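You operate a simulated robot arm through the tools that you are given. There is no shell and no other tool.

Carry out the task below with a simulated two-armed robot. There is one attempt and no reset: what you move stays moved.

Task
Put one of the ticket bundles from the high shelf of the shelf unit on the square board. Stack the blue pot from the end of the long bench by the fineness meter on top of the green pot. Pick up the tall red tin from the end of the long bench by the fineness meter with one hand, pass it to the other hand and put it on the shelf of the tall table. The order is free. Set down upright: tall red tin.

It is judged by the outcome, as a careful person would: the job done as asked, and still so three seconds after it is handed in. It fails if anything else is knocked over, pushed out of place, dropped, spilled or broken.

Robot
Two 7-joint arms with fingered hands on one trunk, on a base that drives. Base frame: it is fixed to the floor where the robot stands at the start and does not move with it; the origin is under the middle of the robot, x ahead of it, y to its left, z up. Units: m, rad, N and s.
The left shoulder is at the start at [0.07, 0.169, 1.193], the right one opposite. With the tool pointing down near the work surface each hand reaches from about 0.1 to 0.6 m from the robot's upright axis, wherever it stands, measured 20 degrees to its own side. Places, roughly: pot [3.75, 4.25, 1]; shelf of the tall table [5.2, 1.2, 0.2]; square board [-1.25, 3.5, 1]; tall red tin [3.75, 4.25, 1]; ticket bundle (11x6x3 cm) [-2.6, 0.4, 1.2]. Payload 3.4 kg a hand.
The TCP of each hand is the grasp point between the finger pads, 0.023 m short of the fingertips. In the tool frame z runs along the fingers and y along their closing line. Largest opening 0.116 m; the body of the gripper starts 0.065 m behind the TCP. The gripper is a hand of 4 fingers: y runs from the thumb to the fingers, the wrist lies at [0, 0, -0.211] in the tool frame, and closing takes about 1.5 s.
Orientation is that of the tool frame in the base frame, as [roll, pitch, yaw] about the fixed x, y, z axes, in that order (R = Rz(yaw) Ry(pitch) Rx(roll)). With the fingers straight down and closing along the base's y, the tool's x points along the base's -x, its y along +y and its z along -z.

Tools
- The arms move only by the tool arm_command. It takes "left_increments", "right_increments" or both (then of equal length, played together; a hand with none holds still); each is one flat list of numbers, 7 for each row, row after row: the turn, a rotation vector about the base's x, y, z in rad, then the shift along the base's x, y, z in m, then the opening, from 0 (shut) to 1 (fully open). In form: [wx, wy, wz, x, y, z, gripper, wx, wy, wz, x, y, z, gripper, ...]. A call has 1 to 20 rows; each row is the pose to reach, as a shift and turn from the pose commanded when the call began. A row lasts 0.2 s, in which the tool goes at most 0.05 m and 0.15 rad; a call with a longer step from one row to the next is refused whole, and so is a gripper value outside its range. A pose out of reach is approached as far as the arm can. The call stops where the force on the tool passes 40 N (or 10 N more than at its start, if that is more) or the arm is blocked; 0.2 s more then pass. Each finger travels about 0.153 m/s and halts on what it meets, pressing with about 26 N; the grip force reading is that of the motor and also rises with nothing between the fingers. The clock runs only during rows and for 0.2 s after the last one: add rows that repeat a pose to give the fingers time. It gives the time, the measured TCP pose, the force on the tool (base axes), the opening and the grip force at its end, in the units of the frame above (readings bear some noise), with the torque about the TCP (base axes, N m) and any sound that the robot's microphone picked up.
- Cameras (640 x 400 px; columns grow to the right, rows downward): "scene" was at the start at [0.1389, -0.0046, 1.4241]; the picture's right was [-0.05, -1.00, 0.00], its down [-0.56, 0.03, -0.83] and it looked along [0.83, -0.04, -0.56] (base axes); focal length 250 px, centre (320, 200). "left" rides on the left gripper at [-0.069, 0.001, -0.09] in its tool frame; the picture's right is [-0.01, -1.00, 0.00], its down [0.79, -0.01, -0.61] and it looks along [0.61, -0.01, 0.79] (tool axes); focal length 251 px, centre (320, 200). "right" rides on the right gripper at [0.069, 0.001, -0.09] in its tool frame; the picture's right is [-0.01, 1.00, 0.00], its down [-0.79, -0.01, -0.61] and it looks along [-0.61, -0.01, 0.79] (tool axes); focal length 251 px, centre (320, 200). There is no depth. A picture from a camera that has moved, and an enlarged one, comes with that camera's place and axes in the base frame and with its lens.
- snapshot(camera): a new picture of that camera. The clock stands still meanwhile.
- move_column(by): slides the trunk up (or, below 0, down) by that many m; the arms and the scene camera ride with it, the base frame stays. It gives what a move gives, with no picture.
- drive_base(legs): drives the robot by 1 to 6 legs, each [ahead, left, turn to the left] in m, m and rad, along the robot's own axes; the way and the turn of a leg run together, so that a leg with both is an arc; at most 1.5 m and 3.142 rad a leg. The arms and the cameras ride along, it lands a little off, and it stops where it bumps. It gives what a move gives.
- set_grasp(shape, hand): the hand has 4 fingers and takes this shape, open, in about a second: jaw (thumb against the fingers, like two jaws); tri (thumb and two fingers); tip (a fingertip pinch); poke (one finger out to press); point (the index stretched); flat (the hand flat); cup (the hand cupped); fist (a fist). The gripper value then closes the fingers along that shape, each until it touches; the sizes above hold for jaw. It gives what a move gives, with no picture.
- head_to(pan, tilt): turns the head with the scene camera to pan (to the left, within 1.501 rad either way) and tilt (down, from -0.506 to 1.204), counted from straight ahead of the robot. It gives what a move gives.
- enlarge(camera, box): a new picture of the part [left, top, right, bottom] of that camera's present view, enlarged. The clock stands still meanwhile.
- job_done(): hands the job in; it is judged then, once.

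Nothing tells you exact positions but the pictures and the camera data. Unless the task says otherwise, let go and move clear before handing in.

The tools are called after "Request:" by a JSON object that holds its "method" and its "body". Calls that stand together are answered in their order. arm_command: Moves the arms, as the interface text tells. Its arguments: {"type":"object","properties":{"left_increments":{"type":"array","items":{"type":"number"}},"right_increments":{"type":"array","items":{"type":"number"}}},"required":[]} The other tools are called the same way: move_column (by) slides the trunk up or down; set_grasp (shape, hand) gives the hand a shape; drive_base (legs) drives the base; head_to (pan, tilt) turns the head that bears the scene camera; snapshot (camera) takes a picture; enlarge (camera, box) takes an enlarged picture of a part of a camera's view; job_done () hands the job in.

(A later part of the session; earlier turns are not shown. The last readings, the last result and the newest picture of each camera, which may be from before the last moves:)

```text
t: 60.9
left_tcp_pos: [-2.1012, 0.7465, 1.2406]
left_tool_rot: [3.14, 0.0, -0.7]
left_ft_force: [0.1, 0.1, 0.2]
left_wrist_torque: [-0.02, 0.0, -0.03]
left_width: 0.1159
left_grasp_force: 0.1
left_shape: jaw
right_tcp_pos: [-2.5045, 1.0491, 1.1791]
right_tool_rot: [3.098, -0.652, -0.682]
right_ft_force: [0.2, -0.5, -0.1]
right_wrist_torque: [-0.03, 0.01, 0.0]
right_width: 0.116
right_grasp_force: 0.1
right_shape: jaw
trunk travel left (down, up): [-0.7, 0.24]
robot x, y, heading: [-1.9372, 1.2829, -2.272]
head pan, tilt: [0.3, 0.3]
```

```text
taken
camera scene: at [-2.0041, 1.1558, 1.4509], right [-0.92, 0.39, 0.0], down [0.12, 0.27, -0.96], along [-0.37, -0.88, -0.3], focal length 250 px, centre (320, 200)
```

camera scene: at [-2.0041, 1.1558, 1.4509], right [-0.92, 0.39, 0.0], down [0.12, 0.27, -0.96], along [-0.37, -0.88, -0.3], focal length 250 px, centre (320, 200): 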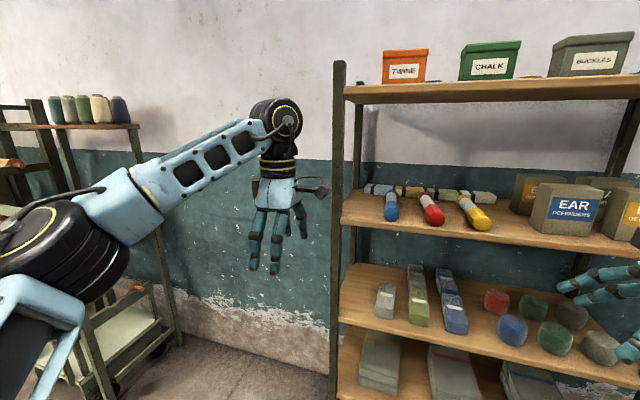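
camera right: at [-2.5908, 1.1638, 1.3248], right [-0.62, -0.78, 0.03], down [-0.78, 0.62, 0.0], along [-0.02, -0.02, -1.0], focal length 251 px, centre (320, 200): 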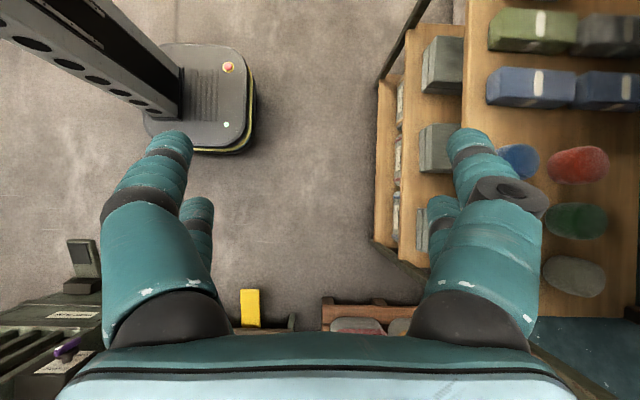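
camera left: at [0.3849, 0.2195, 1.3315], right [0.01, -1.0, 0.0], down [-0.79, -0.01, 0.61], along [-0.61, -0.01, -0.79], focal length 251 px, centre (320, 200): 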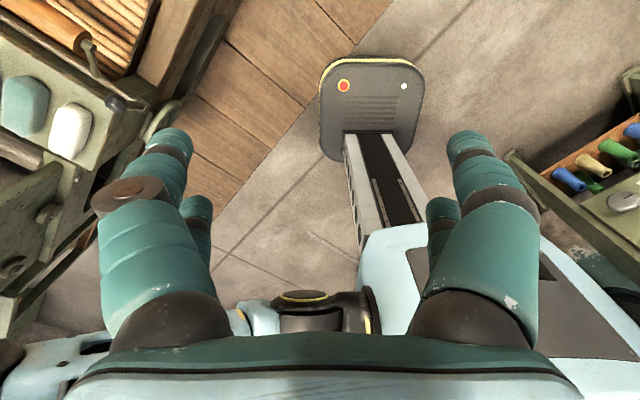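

The left arm reaches this orientation cleanly with the hand vertical, and the wrist joint is small enough to fit under the top shelf. I'll inspect the fingers' layout.

Request:
{"method": "enlarge", "body": {"camera": "scene", "box": [220, 80, 380, 290]}}

Request:
{"method": "snapshot", "body": {"camera": "left"}}

```text
1.90 times, centred on (300, 185) of scene
camera zoom: at [-2.0041, 1.1558, 1.4509], right [-0.92, 0.39, 0.0], down [0.12, 0.27, -0.96], along [-0.37, -0.88, -0.3], focal length 476 px, centre (358, 229)
```

zoom: 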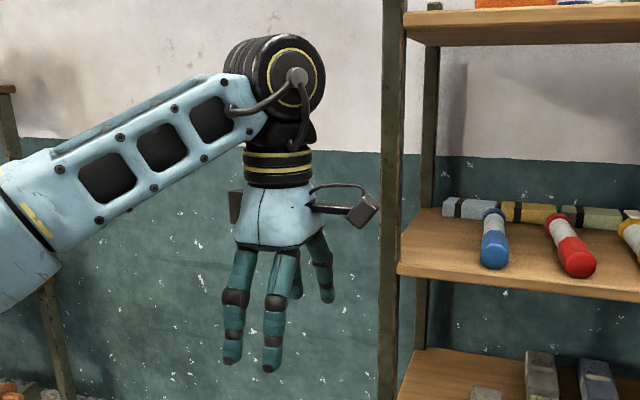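

```text
taken
camera left: at [-2.1543, 0.7893, 1.3322], right [0.64, 0.77, 0.0], down [0.61, -0.51, 0.61], along [0.47, -0.39, -0.79], focal length 251 px, centre (320, 200)
```

left: 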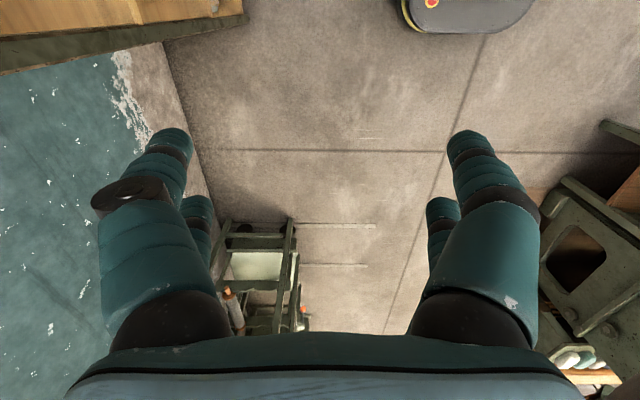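

Request:
{"method": "set_grasp", "body": {"hand": "left", "shape": "tri"}}

Request:
{"method": "enlarge", "body": {"camera": "scene", "box": [220, 80, 380, 290]}}

Request:
{"method": "snapshot", "body": {"camera": "left"}}

Request:
{"method": "set_grasp", "body": {"hand": "left", "shape": "tip"}}

Request:
{"method": "enlarge", "body": {"camera": "scene", "box": [220, 80, 380, 290]}}

Request:
{"method": "snapshot", "body": {"camera": "left"}}

```text
t: 61.8
left_tcp_pos: [-2.1007, 0.7456, 1.243]
left_tool_rot: [-3.139, 0.0, -0.701]
left_ft_force: [0.1, 0.3, 0.1]
left_wrist_torque: [0.03, 0.01, -0.03]
left_width: 0.1158
left_grasp_force: 0.0
left_shape: tri
right_tcp_pos: [-2.5041, 1.0464, 1.1801]
right_tool_rot: [3.098, -0.651, -0.68]
right_ft_force: [0.1, 0.7, 0.1]
right_wrist_torque: [-0.04, -0.01, 0.02]
right_width: 0.1159
right_grasp_force: 0.2
right_shape: jaw
trunk travel left (down, up): [-0.7, 0.24]
robot x, y, heading: [-1.9363, 1.2802, -2.27]
head pan, tilt: [0.3, 0.3]
```

```text
1.90 times, centred on (300, 185) of scene
camera zoom: at [-2.004, 1.1558, 1.4509], right [-0.92, 0.39, 0.0], down [0.12, 0.27, -0.96], along [-0.37, -0.88, -0.3], focal length 476 px, centre (358, 229)
```

zoom: 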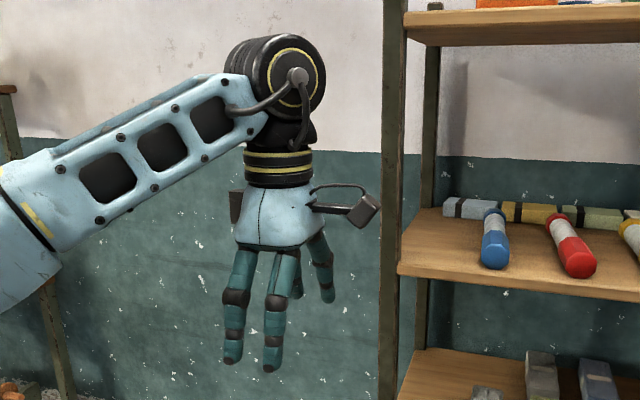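

```text
taken
camera left: at [-2.1543, 0.7893, 1.3322], right [0.64, 0.77, 0.0], down [0.61, -0.51, 0.61], along [0.47, -0.39, -0.79], focal length 251 px, centre (320, 200)
```

left: 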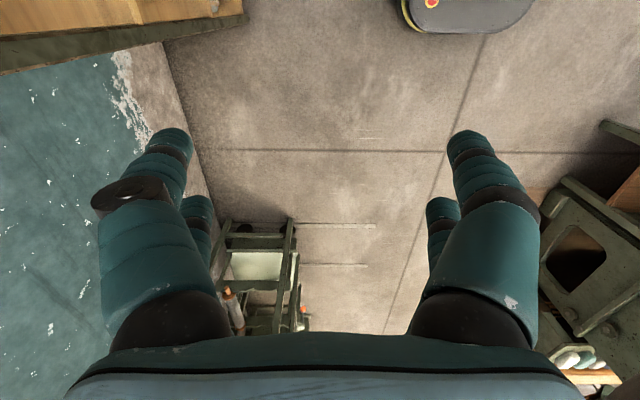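

```text
t: 62.7
left_tcp_pos: [-2.1024, 0.7466, 1.2425]
left_tool_rot: [3.142, -0.001, -0.7]
left_ft_force: [-0.6, 0.0, -0.5]
left_wrist_torque: [-0.02, 0.04, 0.0]
left_width: 0.116
left_grasp_force: 0.0
left_shape: tip
right_tcp_pos: [-2.5043, 1.0484, 1.18]
right_tool_rot: [3.098, -0.65, -0.681]
right_ft_force: [1.0, -0.2, 0.3]
right_wrist_torque: [-0.01, -0.02, 0.04]
right_width: 0.1159
right_grasp_force: 0.0
right_shape: jaw
trunk travel left (down, up): [-0.7, 0.24]
robot x, y, heading: [-1.938, 1.2828, -2.27]
head pan, tilt: [0.3, 0.3]
```

```text
1.90 times, centred on (300, 185) of scene
camera zoom: at [-2.004, 1.1558, 1.4509], right [-0.92, 0.39, 0.0], down [0.12, 0.27, -0.96], along [-0.37, -0.88, -0.3], focal length 476 px, centre (358, 229)
```

zoom: 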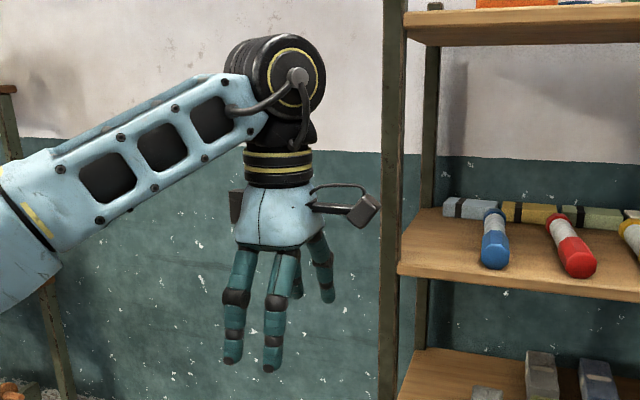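

```text
taken
camera left: at [-2.1543, 0.7893, 1.3322], right [0.64, 0.77, 0.0], down [0.61, -0.51, 0.61], along [0.47, -0.39, -0.79], focal length 251 px, centre (320, 200)
```

left: 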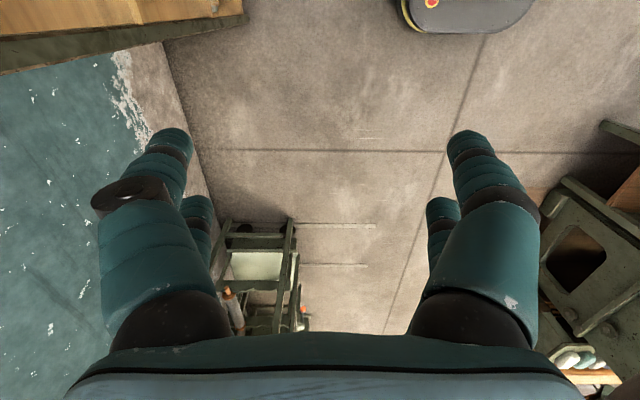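

Shapes look alike when open; I'll stay with jaw. I plan to take the third (green) bundle: now I tilt the left hand about 30° (fingers pointing right-down, camera on top) and test forward reach in free space left of the shelf.

Request:
{"method": "set_grasp", "body": {"hand": "left", "shape": "jaw"}}

Request:
{"method": "arm_command", "body": {"left_increments": [0.084, 0.099, 0, 0, 0, 0, 1, 0.168, 0.198, 0, 0, 0, 0, 1, 0.253, 0.297, 0, 0, 0, 0, 1, 0.337, 0.396, 0, 0, 0, 0, 1, 0.337, 0.396, 0, -0.029, -0.034, 0, 1, 0.337, 0.396, 0, -0.058, -0.068, 0, 1, 0.337, 0.396, 0, -0.087, -0.102, 0, 1, 0.337, 0.396, 0, -0.087, -0.102, 0, 1]}}

Request:
{"method": "snapshot", "body": {"camera": "scene"}}

Request:
{"method": "snapshot", "body": {"camera": "left"}}

```text
t: 63.6
left_tcp_pos: [-2.1013, 0.7455, 1.2428]
left_tool_rot: [-3.141, 0.001, -0.7]
left_ft_force: [0.2, -0.4, 0.0]
left_wrist_torque: [0.0, -0.01, -0.02]
left_width: 0.116
left_grasp_force: 0.0
left_shape: jaw
right_tcp_pos: [-2.5036, 1.0486, 1.1794]
right_tool_rot: [3.097, -0.652, -0.681]
right_ft_force: [-0.5, 0.0, -0.4]
right_wrist_torque: [-0.01, 0.03, 0.02]
right_width: 0.1159
right_grasp_force: 0.1
right_shape: jaw
trunk travel left (down, up): [-0.7, 0.24]
robot x, y, heading: [-1.9366, 1.2805, -2.269]
head pan, tilt: [0.3, 0.3]
```

```text
t: 65.4
left_tcp_pos: [-2.1501, 0.6776, 1.2285]
left_tool_rot: [-3.137, 0.519, -0.698]
left_ft_force: [-0.3, 0.8, -0.3]
left_wrist_torque: [0.04, -0.03, -0.01]
left_width: 0.1157
left_grasp_force: 0.0
left_shape: jaw
left hand out of reach, approached as far as the arm can: row 6, 7, 8
right_tcp_pos: [-2.5031, 1.0469, 1.1792]
right_tool_rot: [3.099, -0.652, -0.681]
right_ft_force: [0.2, -0.2, -0.5]
right_wrist_torque: [0.01, 0.03, 0.01]
right_width: 0.1159
right_grasp_force: 0.1
right_shape: jaw
trunk travel left (down, up): [-0.7, 0.24]
robot x, y, heading: [-1.9328, 1.2826, -2.27]
head pan, tilt: [0.3, 0.3]
```

```text
taken
camera scene: at [-2.0035, 1.1547, 1.4508], right [-0.92, 0.39, 0.0], down [0.12, 0.27, -0.95], along [-0.37, -0.88, -0.3], focal length 250 px, centre (320, 200)
```

scene: 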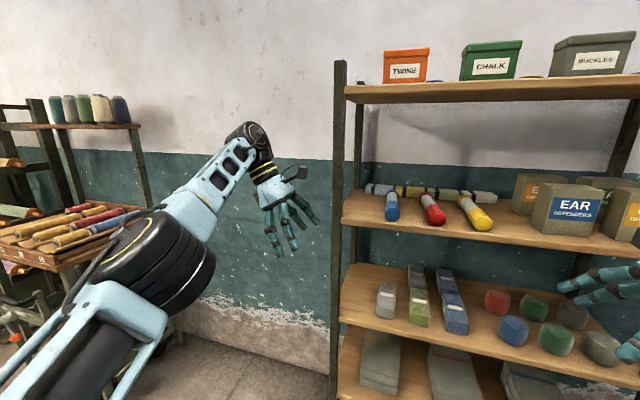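

```text
taken
camera left: at [-2.1618, 0.6862, 1.3401], right [0.64, 0.77, 0.01], down [0.76, -0.63, 0.13], along [0.11, -0.08, -0.99], focal length 251 px, centre (320, 200)
```

left: 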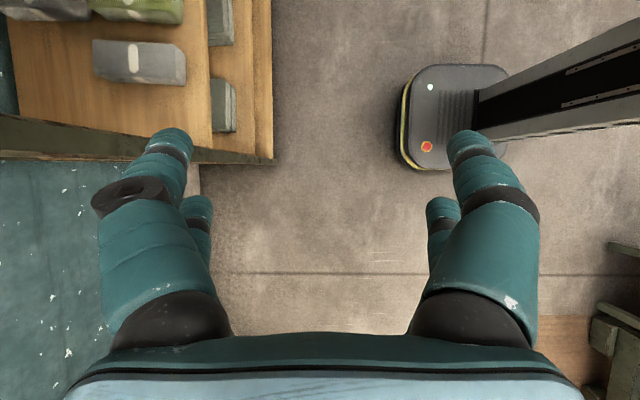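

The left arm now does the tilt fine; raising the trunk levels the arm for more forward reach. I'll raise the trunk, restow the right arm, then set the left hand.

Request:
{"method": "arm_command", "body": {"right_increments": [0.084, 0.099, 0, 0.01, 0.012, 0.01, 1, 0.168, 0.198, 0, 0.02, 0.024, 0.02, 1, 0.253, 0.297, 0, 0.03, 0.036, 0.03, 1, 0.337, 0.396, 0, 0.04, 0.048, 0.04, 1, 0.421, 0.495, 0, 0.05, 0.06, 0.05, 1, 0.421, 0.495, 0, 0.05, 0.06, 0.05, 1]}}

Request:
{"method": "arm_command", "body": {"right_increments": [0, 0, 0.14, 0, 0, 0, 1, 0, 0, 0.28, 0, 0, 0, 1, 0, 0, 0.42, 0, 0, 0, 1, 0, 0, 0.56, 0, 0, 0, 1, 0, 0, 0.7, 0, 0, 0, 1, 0, 0, 0.84, 0, 0, 0, 1, 0, 0, 0.98, 0, 0, 0, 1, 0, 0, 1.12, 0, 0, 0, 1, 0, 0, 1.26, 0, 0, 0, 1, 0, 0, 1.4, 0, 0, 0, 1, 0, 0, 1.54, 0, 0, 0, 1, 0, 0, 1.57, 0, 0, 0, 1]}}

Request:
{"method": "move_column", "body": {"by": 0.15}}

```text
t: 66.8
left_tcp_pos: [-2.1523, 0.6776, 1.2285]
left_tool_rot: [-3.138, 0.519, -0.699]
left_ft_force: [-0.5, -0.7, -0.3]
left_wrist_torque: [0.01, -0.02, -0.02]
left_width: 0.1159
left_grasp_force: 0.0
left_shape: jaw
right_tcp_pos: [-2.5714, 1.1988, 1.2283]
right_tool_rot: [3.115, -0.003, -0.684]
right_ft_force: [0.1, -0.3, -0.8]
right_wrist_torque: [-0.01, 0.03, -0.02]
right_width: 0.116
right_grasp_force: 0.1
right_shape: jaw
right hand out of reach, approached as far as the arm can: row 1, 2, 3, 4, 5, 6
trunk travel left (down, up): [-0.7, 0.24]
robot x, y, heading: [-1.9358, 1.2783, -2.273]
head pan, tilt: [0.3, 0.3]
```

```text
t: 69.4
left_tcp_pos: [-2.1506, 0.6788, 1.2298]
left_tool_rot: [-3.136, 0.519, -0.699]
left_ft_force: [-0.3, 0.6, 0.5]
left_wrist_torque: [0.01, 0.02, 0.01]
left_width: 0.1161
left_grasp_force: 0.2
left_shape: jaw
right_tcp_pos: [-2.5669, 1.2005, 1.2277]
right_tool_rot: [3.111, 0.0, 0.881]
right_ft_force: [-0.1, 0.3, -0.4]
right_wrist_torque: [0.04, -0.03, 0.01]
right_width: 0.1159
right_grasp_force: 0.0
right_shape: jaw
trunk travel left (down, up): [-0.7, 0.24]
robot x, y, heading: [-1.938, 1.2814, -2.268]
head pan, tilt: [0.3, 0.3]
```

```text
t: 71.1
left_tcp_pos: [-2.1508, 0.6782, 1.379]
left_tool_rot: [-3.138, 0.52, -0.698]
left_ft_force: [-0.4, 0.2, 0.1]
left_wrist_torque: [0.01, 0.01, 0.0]
left_width: 0.1161
left_grasp_force: 0.0
left_shape: jaw
right_tcp_pos: [-2.568, 1.1992, 1.3773]
right_tool_rot: [3.112, 0.0, 0.881]
right_ft_force: [0.4, 0.4, 0.5]
right_wrist_torque: [-0.02, -0.02, -0.03]
right_width: 0.1162
right_grasp_force: 0.0
right_shape: jaw
trunk travel left (down, up): [-0.85, 0.09]
robot x, y, heading: [-1.9363, 1.2769, -2.271]
head pan, tilt: [0.3, 0.3]
```

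Request:
{"method": "arm_command", "body": {"left_increments": [0, 0, 0, -0.0124, 0.0031, -0.017, 1, 0, 0, 0, -0.0249, 0.0063, -0.034, 1, 0, 0, 0, -0.037, 0.0094, -0.051, 1, 0, 0, 0, -0.05, 0.0126, -0.069, 1, 0, 0, 0, -0.062, 0.0157, -0.086, 1, 0, 0, 0, -0.0746, 0.0189, -0.103, 1, 0, 0, 0, -0.087, 0.022, -0.12, 1, 0, 0, 0, -0.087, 0.022, -0.12, 1], "right_increments": [0, 0, 0, 0.036, 0.02, -0.015, 1, 0, 0, 0, 0.072, 0.04, -0.03, 1, 0, 0, 0, 0.108, 0.06, -0.045, 1, 0, 0, 0, 0.143, 0.08, -0.06, 1, 0, 0, 0, 0.179, 0.1, -0.075, 1, 0, 0, 0, 0.215, 0.12, -0.09, 1, 0, 0, 0, 0.251, 0.141, -0.1, 1, 0, 0, 0, 0.251, 0.141, -0.1, 1]}}

Request:
{"method": "head_to", "body": {"pan": 0.2, "tilt": 0.45}}

Request:
{"method": "snapshot", "body": {"camera": "scene"}}

Request:
{"method": "head_to", "body": {"pan": -0.8, "tilt": 0.45}}

Request:
{"method": "snapshot", "body": {"camera": "scene"}}

```text
t: 72.9
left_tcp_pos: [-2.2394, 0.6993, 1.2556]
left_tool_rot: [-3.138, 0.52, -0.697]
left_ft_force: [0.0, 0.0, -0.5]
left_wrist_torque: [-0.03, 0.01, 0.0]
left_width: 0.1157
left_grasp_force: 0.1
left_shape: jaw
right_tcp_pos: [-2.329, 1.339, 1.2876]
right_tool_rot: [3.112, -0.003, 0.883]
right_ft_force: [0.0, 1.0, -0.3]
right_wrist_torque: [-0.04, 0.01, -0.03]
right_width: 0.1159
right_grasp_force: 0.0
right_shape: jaw
right hand out of reach, approached as far as the arm can: row 7, 8
trunk travel left (down, up): [-0.85, 0.09]
robot x, y, heading: [-1.9351, 1.2792, -2.269]
head pan, tilt: [0.3, 0.3]
```

```text
t: 73.6
left_tcp_pos: [-2.239, 0.6987, 1.2553]
left_tool_rot: [-3.138, 0.521, -0.699]
left_ft_force: [-0.3, 0.0, 0.9]
left_wrist_torque: [0.03, 0.01, -0.02]
left_width: 0.116
left_grasp_force: 0.0
left_shape: jaw
right_tcp_pos: [-2.3291, 1.3392, 1.2879]
right_tool_rot: [3.112, -0.002, 0.879]
right_ft_force: [-0.2, 1.7, 0.3]
right_wrist_torque: [-0.01, -0.01, -0.01]
right_width: 0.1158
right_grasp_force: 0.0
right_shape: jaw
trunk travel left (down, up): [-0.85, 0.09]
robot x, y, heading: [-1.9393, 1.2797, -2.268]
head pan, tilt: [0.201, 0.45]
```

```text
taken
camera scene: at [-2.0117, 1.1607, 1.587], right [-0.88, 0.48, 0.0], down [0.21, 0.38, -0.9], along [-0.43, -0.79, -0.44], focal length 250 px, centre (320, 200)
```

scene: 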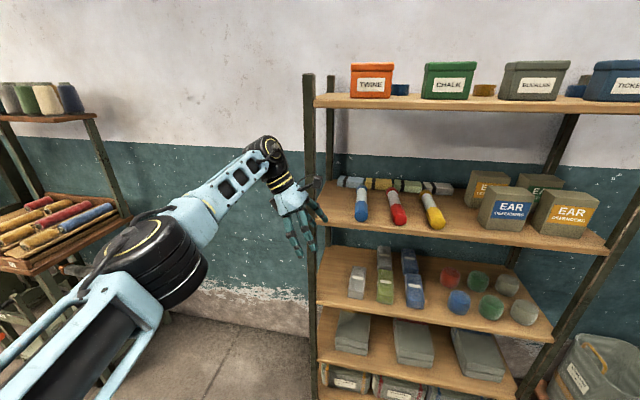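

```text
t: 74.9
left_tcp_pos: [-2.2395, 0.6983, 1.2552]
left_tool_rot: [-3.138, 0.521, -0.698]
left_ft_force: [0.3, -0.5, -0.1]
left_wrist_torque: [0.02, 0.01, 0.01]
left_width: 0.1158
left_grasp_force: 0.1
left_shape: jaw
right_tcp_pos: [-2.3296, 1.3407, 1.2874]
right_tool_rot: [3.111, 0.0, 0.881]
right_ft_force: [-0.2, -0.2, 0.2]
right_wrist_torque: [0.02, -0.01, -0.04]
right_width: 0.1158
right_grasp_force: 0.1
right_shape: jaw
trunk travel left (down, up): [-0.85, 0.09]
robot x, y, heading: [-1.9343, 1.2807, -2.271]
head pan, tilt: [-0.799, 0.45]
```

```text
taken
camera scene: at [-2.0593, 1.2351, 1.587], right [-0.07, 1.0, 0.0], down [0.43, 0.03, -0.9], along [-0.9, -0.06, -0.44], focal length 250 px, centre (320, 200)
```

scene: 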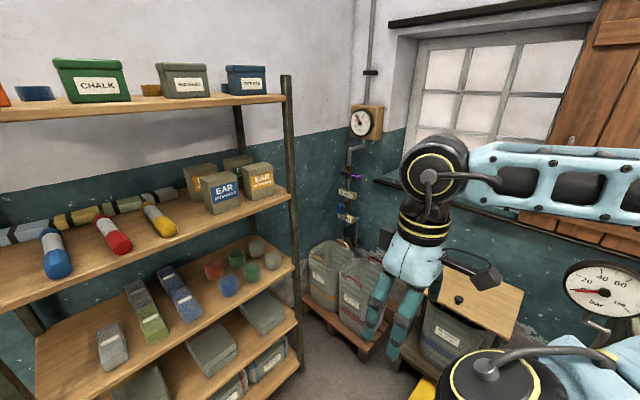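

Left hand is now 0.64 m ahead and 0.145 m left of the robot axis. I'll tuck the right arm further back and strafe right ≈0.285 m so the hand lines up with the third bundle.

Request:
{"method": "arm_command", "body": {"right_increments": [0, 0, 0, -0.008, 0.042, 0, 1, 0, 0, 0, -0.016, 0.084, 0, 1, 0, 0, 0, -0.024, 0.126, 0, 1, 0, 0, 0, -0.024, 0.126, 0, 1]}}

Request:
{"method": "drive_base", "body": {"legs": [[0, -0.285, 0]]}}

Request:
{"method": "head_to", "body": {"pan": 0.2, "tilt": 0.5}}

Request:
{"method": "snapshot", "body": {"camera": "scene"}}

Request:
{"method": "enlarge", "body": {"camera": "scene", "box": [200, 120, 440, 270]}}

Request:
{"method": "snapshot", "body": {"camera": "left"}}

```text
t: 75.9
left_tcp_pos: [-2.239, 0.7004, 1.255]
left_tool_rot: [-3.139, 0.521, -0.699]
left_ft_force: [0.0, 0.7, -0.1]
left_wrist_torque: [-0.01, 0.02, 0.01]
left_width: 0.1159
left_grasp_force: 0.1
left_shape: jaw
right_tcp_pos: [-2.3505, 1.4679, 1.2878]
right_tool_rot: [3.112, -0.001, 0.882]
right_ft_force: [-0.2, 1.5, -0.7]
right_wrist_torque: [0.01, 0.0, 0.01]
right_width: 0.1158
right_grasp_force: 0.0
right_shape: jaw
trunk travel left (down, up): [-0.85, 0.09]
robot x, y, heading: [-1.9363, 1.2837, -2.268]
head pan, tilt: [-0.799, 0.45]
```

```text
t: 77.9
left_tcp_pos: [-2.4597, 0.8852, 1.2563]
left_tool_rot: [-3.138, 0.521, -0.698]
left_ft_force: [0.4, 0.1, -0.6]
left_wrist_torque: [0.01, 0.03, -0.02]
left_width: 0.1161
left_grasp_force: 0.0
left_shape: jaw
right_tcp_pos: [-2.5723, 1.6546, 1.288]
right_tool_rot: [3.115, 0.0, 0.881]
right_ft_force: [0.6, -1.3, -0.6]
right_wrist_torque: [0.02, 0.03, 0.0]
right_width: 0.1157
right_grasp_force: 0.1
right_shape: jaw
trunk travel left (down, up): [-0.85, 0.09]
robot x, y, heading: [-2.1583, 1.4686, -2.267]
head pan, tilt: [-0.799, 0.45]
```

```text
t: 79.2
left_tcp_pos: [-2.4608, 0.8878, 1.2564]
left_tool_rot: [-3.138, 0.52, -0.698]
left_ft_force: [-0.3, -0.6, 0.6]
left_wrist_torque: [0.02, -0.04, -0.03]
left_width: 0.1158
left_grasp_force: 0.1
left_shape: jaw
right_tcp_pos: [-2.5742, 1.6545, 1.2875]
right_tool_rot: [3.113, 0.0, 0.882]
right_ft_force: [0.4, 0.2, -0.2]
right_wrist_torque: [0.0, 0.0, 0.01]
right_width: 0.1159
right_grasp_force: 0.0
right_shape: jaw
trunk travel left (down, up): [-0.85, 0.09]
robot x, y, heading: [-2.1605, 1.4692, -2.273]
head pan, tilt: [0.201, 0.499]
```

```text
taken
camera scene: at [-2.2339, 1.3495, 1.5825], right [-0.88, 0.48, 0.0], down [0.23, 0.42, -0.88], along [-0.42, -0.77, -0.48], focal length 250 px, centre (320, 200)
```

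scene: 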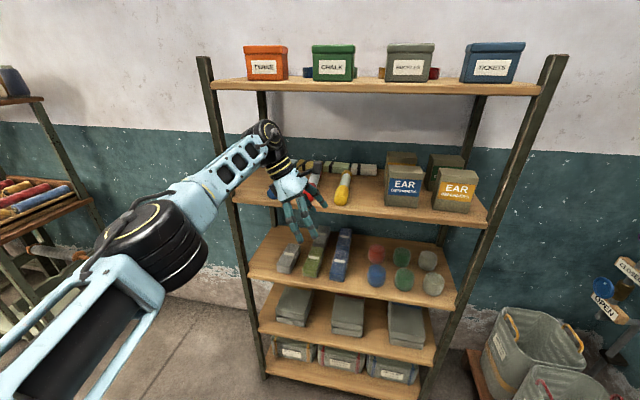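

```text
2.67 times, centred on (320, 195) of scene
camera zoom: at [-2.2339, 1.3495, 1.5825], right [-0.88, 0.48, 0.0], down [0.23, 0.42, -0.88], along [-0.42, -0.77, -0.48], focal length 667 px, centre (320, 213)
```

zoom: 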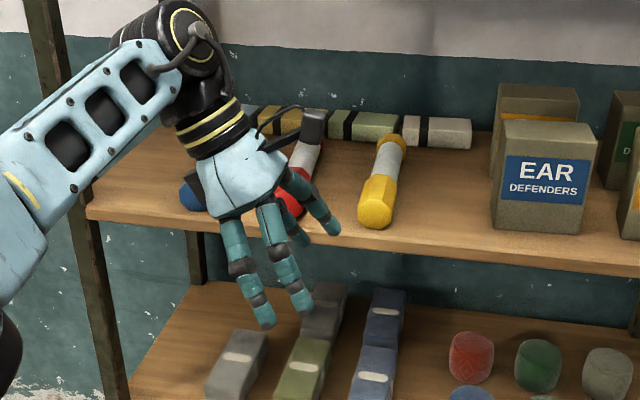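

```text
taken
camera left: at [-2.4723, 0.8955, 1.3683], right [0.64, 0.77, 0.01], down [0.76, -0.63, 0.13], along [0.11, -0.08, -0.99], focal length 251 px, centre (320, 200)
```

left: 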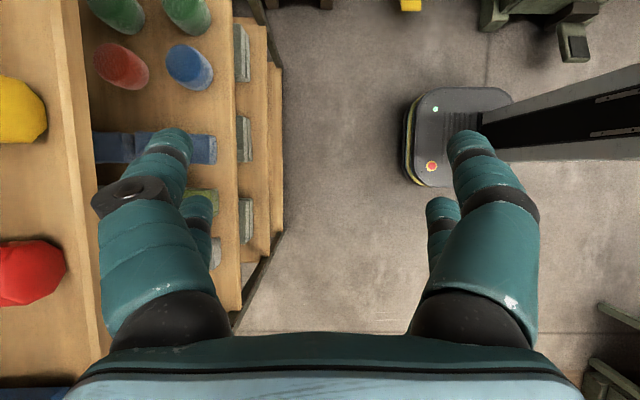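

The hand lines up with the third bundle's lane between the red and yellow crayons. I'll check the clearance under the top shelf before driving in.

Request:
{"method": "enlarge", "body": {"camera": "scene", "box": [200, 60, 360, 160]}}

Request:
{"method": "enlarge", "body": {"camera": "scene", "box": [280, 130, 400, 205]}}

```text
4.00 times, centred on (280, 110) of scene
camera zoom: at [-2.2339, 1.3495, 1.5825], right [-0.88, 0.48, 0.0], down [0.23, 0.42, -0.88], along [-0.42, -0.77, -0.48], focal length 1001 px, centre (480, 560)
```

zoom: 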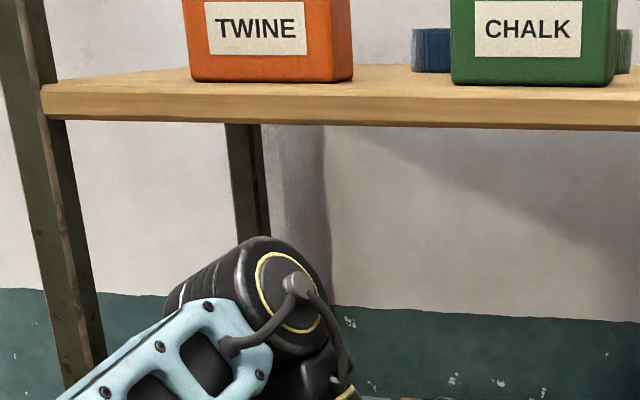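

```text
5.33 times, centred on (340, 168) of scene
camera zoom: at [-2.2339, 1.3495, 1.5825], right [-0.88, 0.48, 0.0], down [0.23, 0.42, -0.88], along [-0.42, -0.77, -0.48], focal length 1334 px, centre (213, 373)
```

zoom: 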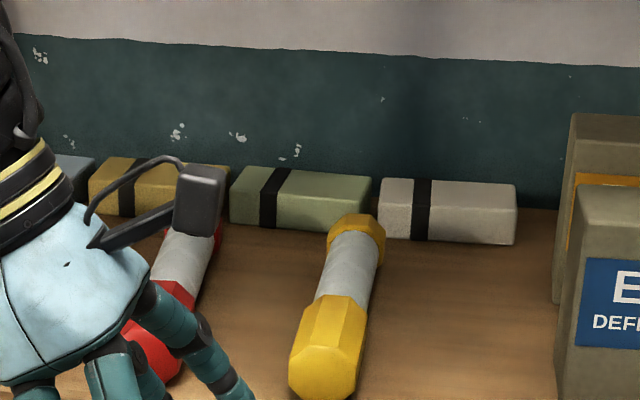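

Looking closely, bundle 4 (grey) has a wider free lane (yellow crayon edge u≈2.52 to ear-defender boxes u≈2.63), and headroom is fine (shelf top 1.187, underside ≈1.52). I'll shift right another 0.11 m and lift the hand slightly.

Request:
{"method": "drive_base", "body": {"legs": [[0, -0.111, 0]]}}

Request:
{"method": "arm_command", "body": {"left_increments": [0, 0, 0, 0, 0, 0.012, 1, 0, 0, 0, 0, 0, 0.012, 1]}}

Request:
{"method": "snapshot", "body": {"camera": "left"}}

Request:
{"method": "enlarge", "body": {"camera": "scene", "box": [200, 110, 440, 260]}}

```text
t: 80.4
left_tcp_pos: [-2.5423, 0.9542, 1.2561]
left_tool_rot: [-3.136, 0.522, -0.694]
left_ft_force: [0.6, -0.8, -0.1]
left_wrist_torque: [-0.02, 0.01, 0.03]
left_width: 0.1158
left_grasp_force: 0.0
left_shape: jaw
right_tcp_pos: [-2.6559, 1.7235, 1.2884]
right_tool_rot: [3.116, -0.001, 0.884]
right_ft_force: [-0.6, -0.2, 0.1]
right_wrist_torque: [0.02, 0.03, 0.01]
right_width: 0.1163
right_grasp_force: 0.1
right_shape: jaw
trunk travel left (down, up): [-0.85, 0.09]
robot x, y, heading: [-2.2439, 1.5419, -2.27]
head pan, tilt: [0.201, 0.499]
```

```text
t: 81.0
left_tcp_pos: [-2.5433, 0.9572, 1.2693]
left_tool_rot: [-3.138, 0.522, -0.694]
left_ft_force: [-0.8, -0.3, 0.1]
left_wrist_torque: [-0.01, 0.03, -0.03]
left_width: 0.1157
left_grasp_force: 0.1
left_shape: jaw
right_tcp_pos: [-2.6581, 1.7245, 1.2884]
right_tool_rot: [3.114, 0.0, 0.884]
right_ft_force: [0.7, -0.1, 0.1]
right_wrist_torque: [0.0, -0.01, 0.0]
right_width: 0.1159
right_grasp_force: 0.0
right_shape: jaw
trunk travel left (down, up): [-0.85, 0.09]
robot x, y, heading: [-2.2406, 1.5396, -2.266]
head pan, tilt: [0.201, 0.499]
```

```text
taken
camera left: at [-2.5544, 0.9652, 1.3802], right [0.63, 0.77, 0.01], down [0.77, -0.63, 0.13], along [0.11, -0.08, -0.99], focal length 251 px, centre (320, 200)
```

left: 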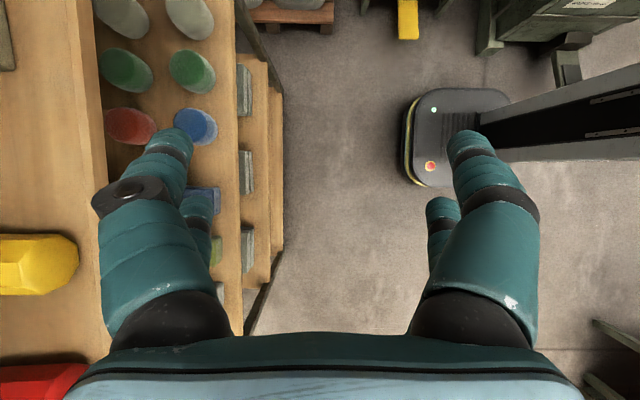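

```text
2.67 times, centred on (320, 185) of scene
camera zoom: at [-2.3168, 1.4192, 1.5825], right [-0.88, 0.48, 0.0], down [0.23, 0.42, -0.88], along [-0.42, -0.77, -0.48], focal length 667 px, centre (320, 240)
```

zoom: 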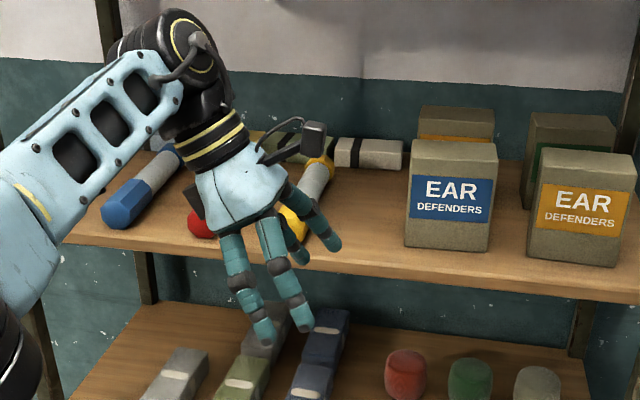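

All clear on both sides. Driving in part way, then checking.

Request:
{"method": "drive_base", "body": {"legs": [[0.28, 0, 0]]}}

Request:
{"method": "snapshot", "body": {"camera": "left"}}

Request:
{"method": "snapshot", "body": {"camera": "scene"}}

```text
t: 82.9
left_tcp_pos: [-2.7172, 0.7535, 1.2706]
left_tool_rot: [-3.14, 0.519, -0.695]
left_ft_force: [-0.2, 0.4, 0.8]
left_wrist_torque: [-0.01, -0.02, -0.04]
left_width: 0.1159
left_grasp_force: 0.1
left_shape: jaw
right_tcp_pos: [-2.8313, 1.5214, 1.2871]
right_tool_rot: [3.113, 0.001, 0.882]
right_ft_force: [0.4, 0.4, 0.0]
right_wrist_torque: [-0.01, 0.03, -0.02]
right_width: 0.1158
right_grasp_force: 0.0
right_shape: jaw
trunk travel left (down, up): [-0.85, 0.09]
robot x, y, heading: [-2.4177, 1.3337, -2.269]
head pan, tilt: [0.201, 0.499]
```

```text
taken
camera left: at [-2.7291, 0.762, 1.3817], right [0.64, 0.77, 0.01], down [0.76, -0.63, 0.13], along [0.11, -0.08, -0.99], focal length 251 px, centre (320, 200)
```

left: 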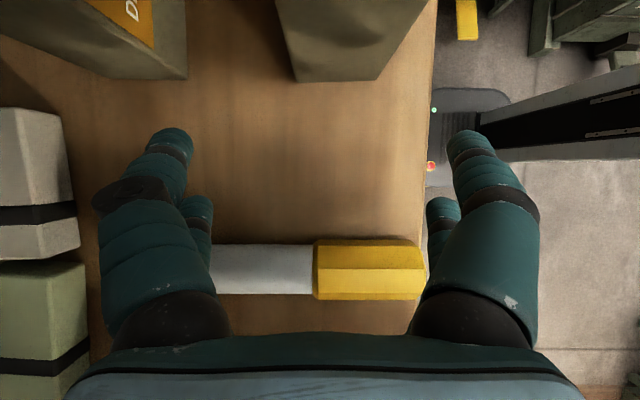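

```text
taken
camera scene: at [-2.4907, 1.2161, 1.5828], right [-0.88, 0.48, 0.0], down [0.23, 0.42, -0.88], along [-0.42, -0.77, -0.48], focal length 250 px, centre (320, 200)
```

scene: 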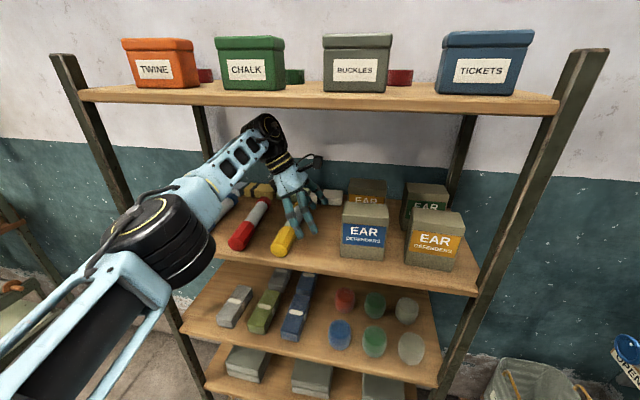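

The view from the hand camera is excellent: bundle 4 is dead ahead in line. Driving the remaining ≈0.22 m with the hand above the bundle.

Request:
{"method": "drive_base", "body": {"legs": [[0.12, 0, 0]]}}

Request:
{"method": "snapshot", "body": {"camera": "left"}}

Request:
{"method": "snapshot", "body": {"camera": "scene"}}

```text
t: 84.1
left_tcp_pos: [-2.7928, 0.6627, 1.2702]
left_tool_rot: [-3.14, 0.52, -0.698]
left_ft_force: [0.4, 0.4, 0.5]
left_wrist_torque: [0.0, 0.02, 0.01]
left_width: 0.1159
left_grasp_force: 0.0
left_shape: jaw
right_tcp_pos: [-2.9077, 1.4308, 1.2882]
right_tool_rot: [3.112, 0.002, 0.882]
right_ft_force: [0.5, 0.0, -0.7]
right_wrist_torque: [-0.01, 0.03, -0.03]
right_width: 0.1157
right_grasp_force: 0.0
right_shape: jaw
trunk travel left (down, up): [-0.85, 0.09]
robot x, y, heading: [-2.4955, 1.2385, -2.27]
head pan, tilt: [0.201, 0.499]
```

```text
taken
camera left: at [-2.8058, 0.6717, 1.3825], right [0.64, 0.77, 0.0], down [0.76, -0.63, 0.13], along [0.1, -0.08, -0.99], focal length 251 px, centre (320, 200)
```

left: 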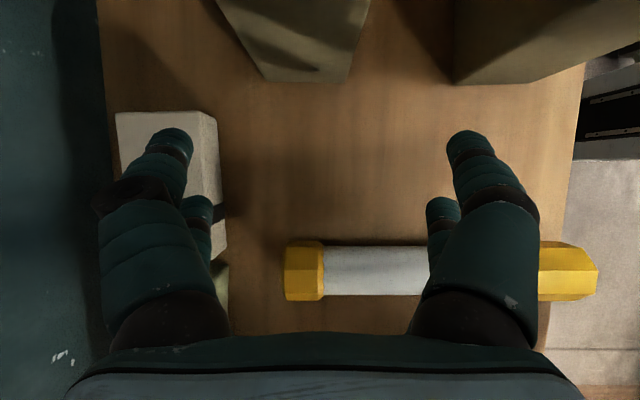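

```text
taken
camera scene: at [-2.5671, 1.1257, 1.583], right [-0.88, 0.48, 0.0], down [0.23, 0.42, -0.88], along [-0.42, -0.77, -0.48], focal length 250 px, centre (320, 200)
```

scene: 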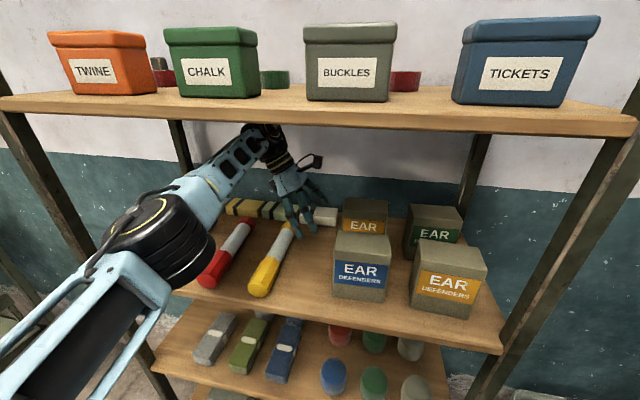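

Request:
{"method": "drive_base", "body": {"legs": [[0.104, 0, 0]]}}

Request:
{"method": "snapshot", "body": {"camera": "left"}}

Request:
{"method": "snapshot", "body": {"camera": "scene"}}

```text
t: 85.3
left_tcp_pos: [-2.8577, 0.5841, 1.2713]
left_tool_rot: [3.141, 0.518, -0.694]
left_ft_force: [0.2, 1.3, -0.2]
left_wrist_torque: [-0.01, 0.03, 0.01]
left_width: 0.116
left_grasp_force: 0.0
left_shape: jaw
right_tcp_pos: [-2.9726, 1.3514, 1.2885]
right_tool_rot: [3.111, 0.002, 0.886]
right_ft_force: [0.9, 0.1, -0.2]
right_wrist_torque: [-0.03, -0.01, 0.0]
right_width: 0.1158
right_grasp_force: 0.1
right_shape: jaw
trunk travel left (down, up): [-0.85, 0.09]
robot x, y, heading: [-2.562, 1.1585, -2.266]
head pan, tilt: [0.201, 0.499]
```

```text
taken
camera left: at [-2.8684, 0.5928, 1.3836], right [0.63, 0.77, 0.0], down [0.77, -0.63, 0.13], along [0.1, -0.08, -0.99], focal length 251 px, centre (320, 200)
```

left: 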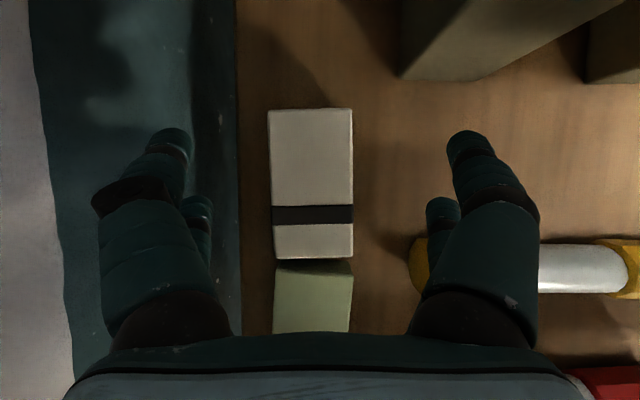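

```text
taken
camera scene: at [-2.6315, 1.0481, 1.5832], right [-0.88, 0.47, 0.0], down [0.22, 0.42, -0.88], along [-0.42, -0.77, -0.47], focal length 250 px, centre (320, 200)
```

scene: 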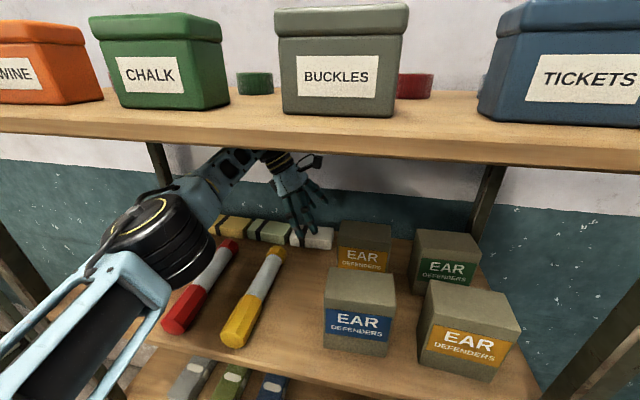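

Perfect alignment: the bundle is centred between the fingers. Now lower while easing the tilt, then look.

Request:
{"method": "arm_command", "body": {"left_increments": [0, 0, 0, -0.002, -0.002, -0.015, 1, -0.045, -0.053, 0, -0.003, -0.003, -0.028, 1, -0.09, -0.107, 0, -0.003, -0.004, -0.038, 1, -0.136, -0.16, 0, -0.003, -0.004, -0.045, 1, -0.136, -0.16, 0, -0.003, -0.004, -0.049, 1]}}

Request:
{"method": "snapshot", "body": {"camera": "left"}}

Request:
{"method": "enlarge", "body": {"camera": "scene", "box": [200, 140, 360, 280]}}

```text
t: 86.5
left_tcp_pos: [-2.8615, 0.5764, 1.2207]
left_tool_rot: [3.141, 0.309, -0.693]
left_ft_force: [-0.1, 0.8, 0.8]
left_wrist_torque: [-0.03, -0.01, -0.02]
left_width: 0.1158
left_grasp_force: 0.1
left_shape: jaw
right_tcp_pos: [-2.9749, 1.3477, 1.2896]
right_tool_rot: [3.113, -0.001, 0.885]
right_ft_force: [-0.2, 0.4, -0.7]
right_wrist_torque: [0.02, 0.03, -0.02]
right_width: 0.1159
right_grasp_force: 0.1
right_shape: jaw
trunk travel left (down, up): [-0.85, 0.09]
robot x, y, heading: [-2.5628, 1.1567, -2.264]
head pan, tilt: [0.201, 0.499]
```

```text
taken
camera left: at [-2.8911, 0.5994, 1.3259], right [0.63, 0.77, 0.0], down [0.73, -0.6, 0.34], along [0.26, -0.21, -0.94], focal length 251 px, centre (320, 200)
```

left: 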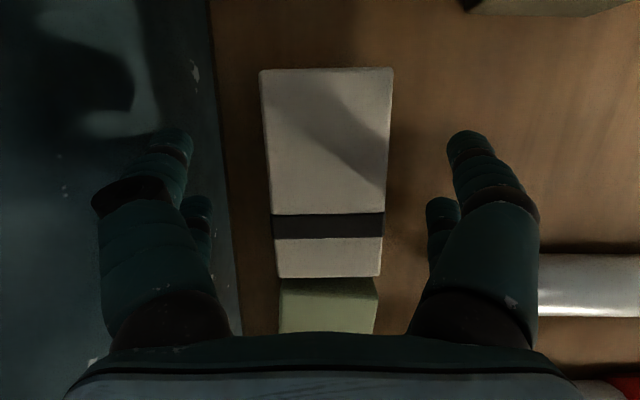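

```text
2.86 times, centred on (280, 210) of scene
camera zoom: at [-2.6343, 1.0437, 1.5826], right [-0.88, 0.47, 0.0], down [0.23, 0.42, -0.88], along [-0.42, -0.77, -0.48], focal length 715 px, centre (434, 171)
```

zoom: 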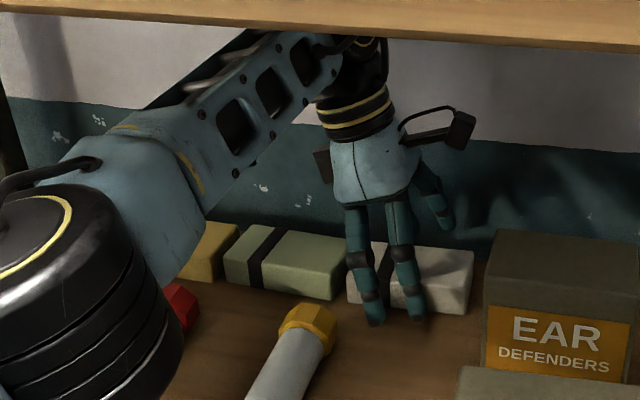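

Fingers straddle the bundle with the crayon clear. Closing.

Request:
{"method": "arm_command", "body": {"left_increments": [0, 0, 0, 0, 0, 0, 0.7, 0, 0, 0, 0, 0, 0, 0.6, 0, 0, 0, 0, 0, 0, 0.5, 0, 0, 0, 0, 0, 0, 0.4, 0, 0, 0, 0, 0, 0, 0.3, 0, 0, 0, 0, 0, 0, 0.2, 0, 0, 0, 0, 0, 0, 0.2, 0, 0, 0, 0, 0, 0, 0.2]}}

Request:
{"method": "snapshot", "body": {"camera": "left"}}

```text
t: 88.3
left_tcp_pos: [-2.8616, 0.5749, 1.2187]
left_tool_rot: [-3.141, 0.31, -0.692]
left_ft_force: [-0.8, 0.1, -0.3]
left_wrist_torque: [0.04, 0.0, 0.0]
left_width: 0.0509
left_grasp_force: 25.9
left_shape: jaw
right_tcp_pos: [-2.9767, 1.3478, 1.2865]
right_tool_rot: [3.112, 0.001, 0.885]
right_ft_force: [0.1, 1.1, -0.2]
right_wrist_torque: [-0.04, -0.03, -0.04]
right_width: 0.1158
right_grasp_force: 0.0
right_shape: jaw
trunk travel left (down, up): [-0.85, 0.09]
robot x, y, heading: [-2.5601, 1.1639, -2.265]
head pan, tilt: [0.201, 0.499]
```

```text
taken
camera left: at [-2.8918, 0.5989, 1.3254], right [0.63, 0.77, 0.0], down [0.73, -0.6, 0.34], along [0.26, -0.21, -0.94], focal length 251 px, centre (320, 200)
```

left: 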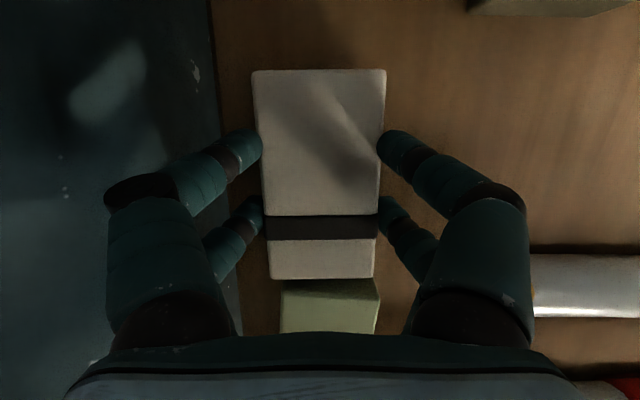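

Firm grip on the bundle (51 mm, 26 N). Lift 4.5 cm with a slight shift right to stay clear of the yellow crayon, then look.

Request:
{"method": "arm_command", "body": {"left_increments": [0, 0, 0, 0, 0, 0.01, 0.2, 0, 0, 0, 0, 0, 0.02, 0.2, 0, 0, 0, -0.002, 0.002, 0.032, 0.2, 0, 0, 0, -0.005, 0.004, 0.045, 0.2, 0, 0, 0, -0.006, 0.005, 0.045, 0.2]}}

Request:
{"method": "snapshot", "body": {"camera": "left"}}

Request:
{"method": "enlarge", "body": {"camera": "scene", "box": [200, 120, 360, 280]}}

```text
t: 89.5
left_tcp_pos: [-2.8643, 0.5869, 1.2647]
left_tool_rot: [-3.142, 0.31, -0.694]
left_ft_force: [-0.4, -0.2, -0.5]
left_wrist_torque: [0.03, -0.01, 0.01]
left_width: 0.051
left_grasp_force: 25.8
left_shape: jaw
left hand out of reach, approached as far as the arm can: row 1, 2, 3, 4, 5
right_tcp_pos: [-2.9771, 1.3467, 1.2873]
right_tool_rot: [3.113, -0.001, 0.884]
right_ft_force: [0.2, 0.5, 0.9]
right_wrist_torque: [0.03, 0.02, 0.03]
right_width: 0.116
right_grasp_force: 0.1
right_shape: jaw
trunk travel left (down, up): [-0.85, 0.09]
robot x, y, heading: [-2.56, 1.1615, -2.261]
head pan, tilt: [0.201, 0.499]
```

```text
taken
camera left: at [-2.8943, 0.611, 1.3706], right [0.63, 0.77, 0.0], down [0.73, -0.6, 0.34], along [0.26, -0.21, -0.94], focal length 251 px, centre (320, 200)
```

left: 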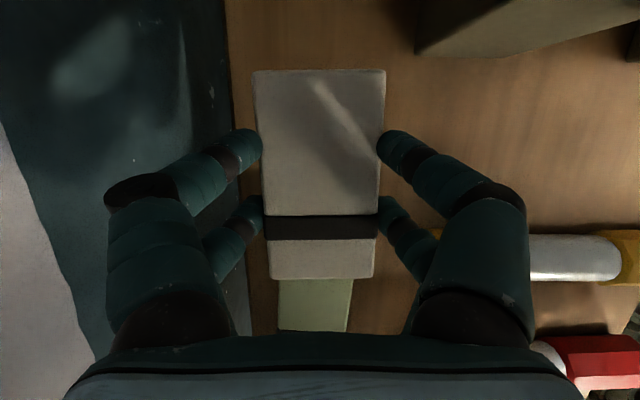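

```text
2.50 times, centred on (280, 200) of scene
camera zoom: at [-2.6356, 1.0421, 1.5824], right [-0.88, 0.47, 0.0], down [0.23, 0.42, -0.88], along [-0.42, -0.77, -0.48], focal length 625 px, centre (420, 200)
```

zoom: 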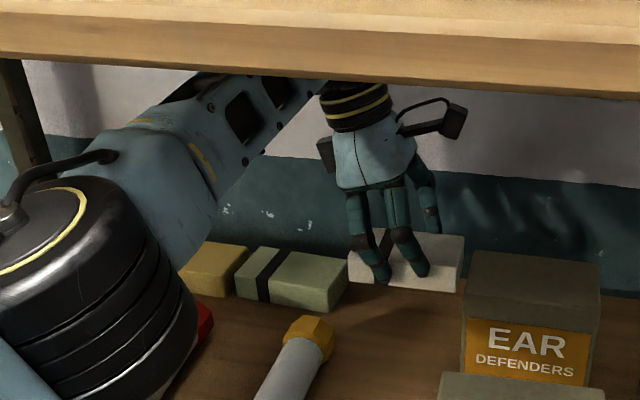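

The bundle is lifted level and clear of its neighbours. Backing straight out.

Request:
{"method": "drive_base", "body": {"legs": [[-0.2, 0, 0]]}}

Request:
{"method": "snapshot", "body": {"camera": "left"}}

Request:
{"method": "drive_base", "body": {"legs": [[-0.4, 0, 0]]}}

Request:
{"method": "snapshot", "body": {"camera": "scene"}}

```text
t: 91.1
left_tcp_pos: [-2.7382, 0.7386, 1.2624]
left_tool_rot: [-3.138, 0.307, -0.689]
left_ft_force: [0.3, 0.1, -0.8]
left_wrist_torque: [0.0, 0.01, 0.0]
left_width: 0.0509
left_grasp_force: 25.5
left_shape: jaw
right_tcp_pos: [-2.8517, 1.497, 1.2879]
right_tool_rot: [3.113, -0.004, 0.886]
right_ft_force: [0.4, -0.2, 0.0]
right_wrist_torque: [0.05, 0.03, -0.03]
right_width: 0.1158
right_grasp_force: 0.1
right_shape: jaw
trunk travel left (down, up): [-0.85, 0.09]
robot x, y, heading: [-2.4348, 1.3175, -2.263]
head pan, tilt: [0.201, 0.499]
```

```text
taken
camera left: at [-2.7684, 0.7611, 1.3685], right [0.63, 0.78, 0.01], down [0.73, -0.6, 0.34], along [0.26, -0.21, -0.94], focal length 251 px, centre (320, 200)
```

left: 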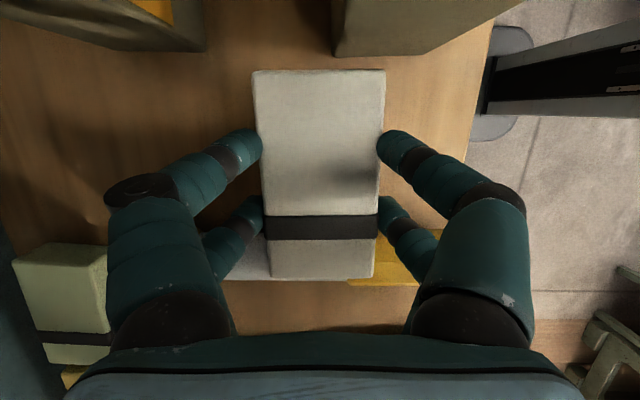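

```text
t: 93.6
left_tcp_pos: [-2.4847, 1.0491, 1.263]
left_tool_rot: [-3.139, 0.309, -0.702]
left_ft_force: [0.0, 0.0, -1.7]
left_wrist_torque: [-0.01, 0.01, 0.0]
left_width: 0.0509
left_grasp_force: 25.7
left_shape: jaw
right_tcp_pos: [-2.5906, 1.8104, 1.2865]
right_tool_rot: [3.115, -0.001, 0.877]
right_ft_force: [-0.2, 0.6, 0.5]
right_wrist_torque: [0.0, 0.04, -0.01]
right_width: 0.1159
right_grasp_force: 0.0
right_shape: jaw
trunk travel left (down, up): [-0.85, 0.09]
robot x, y, heading: [-2.1725, 1.6236, -2.272]
head pan, tilt: [0.201, 0.499]
```

```text
taken
camera scene: at [-2.2525, 1.5018, 1.5822], right [-0.88, 0.48, 0.0], down [0.23, 0.42, -0.88], along [-0.42, -0.77, -0.48], focal length 250 px, centre (320, 200)
```

scene: 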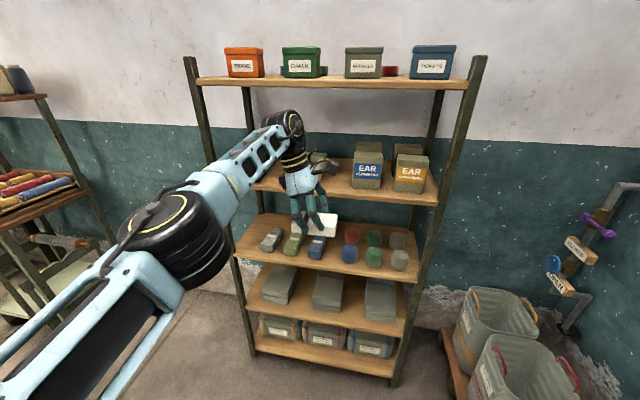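

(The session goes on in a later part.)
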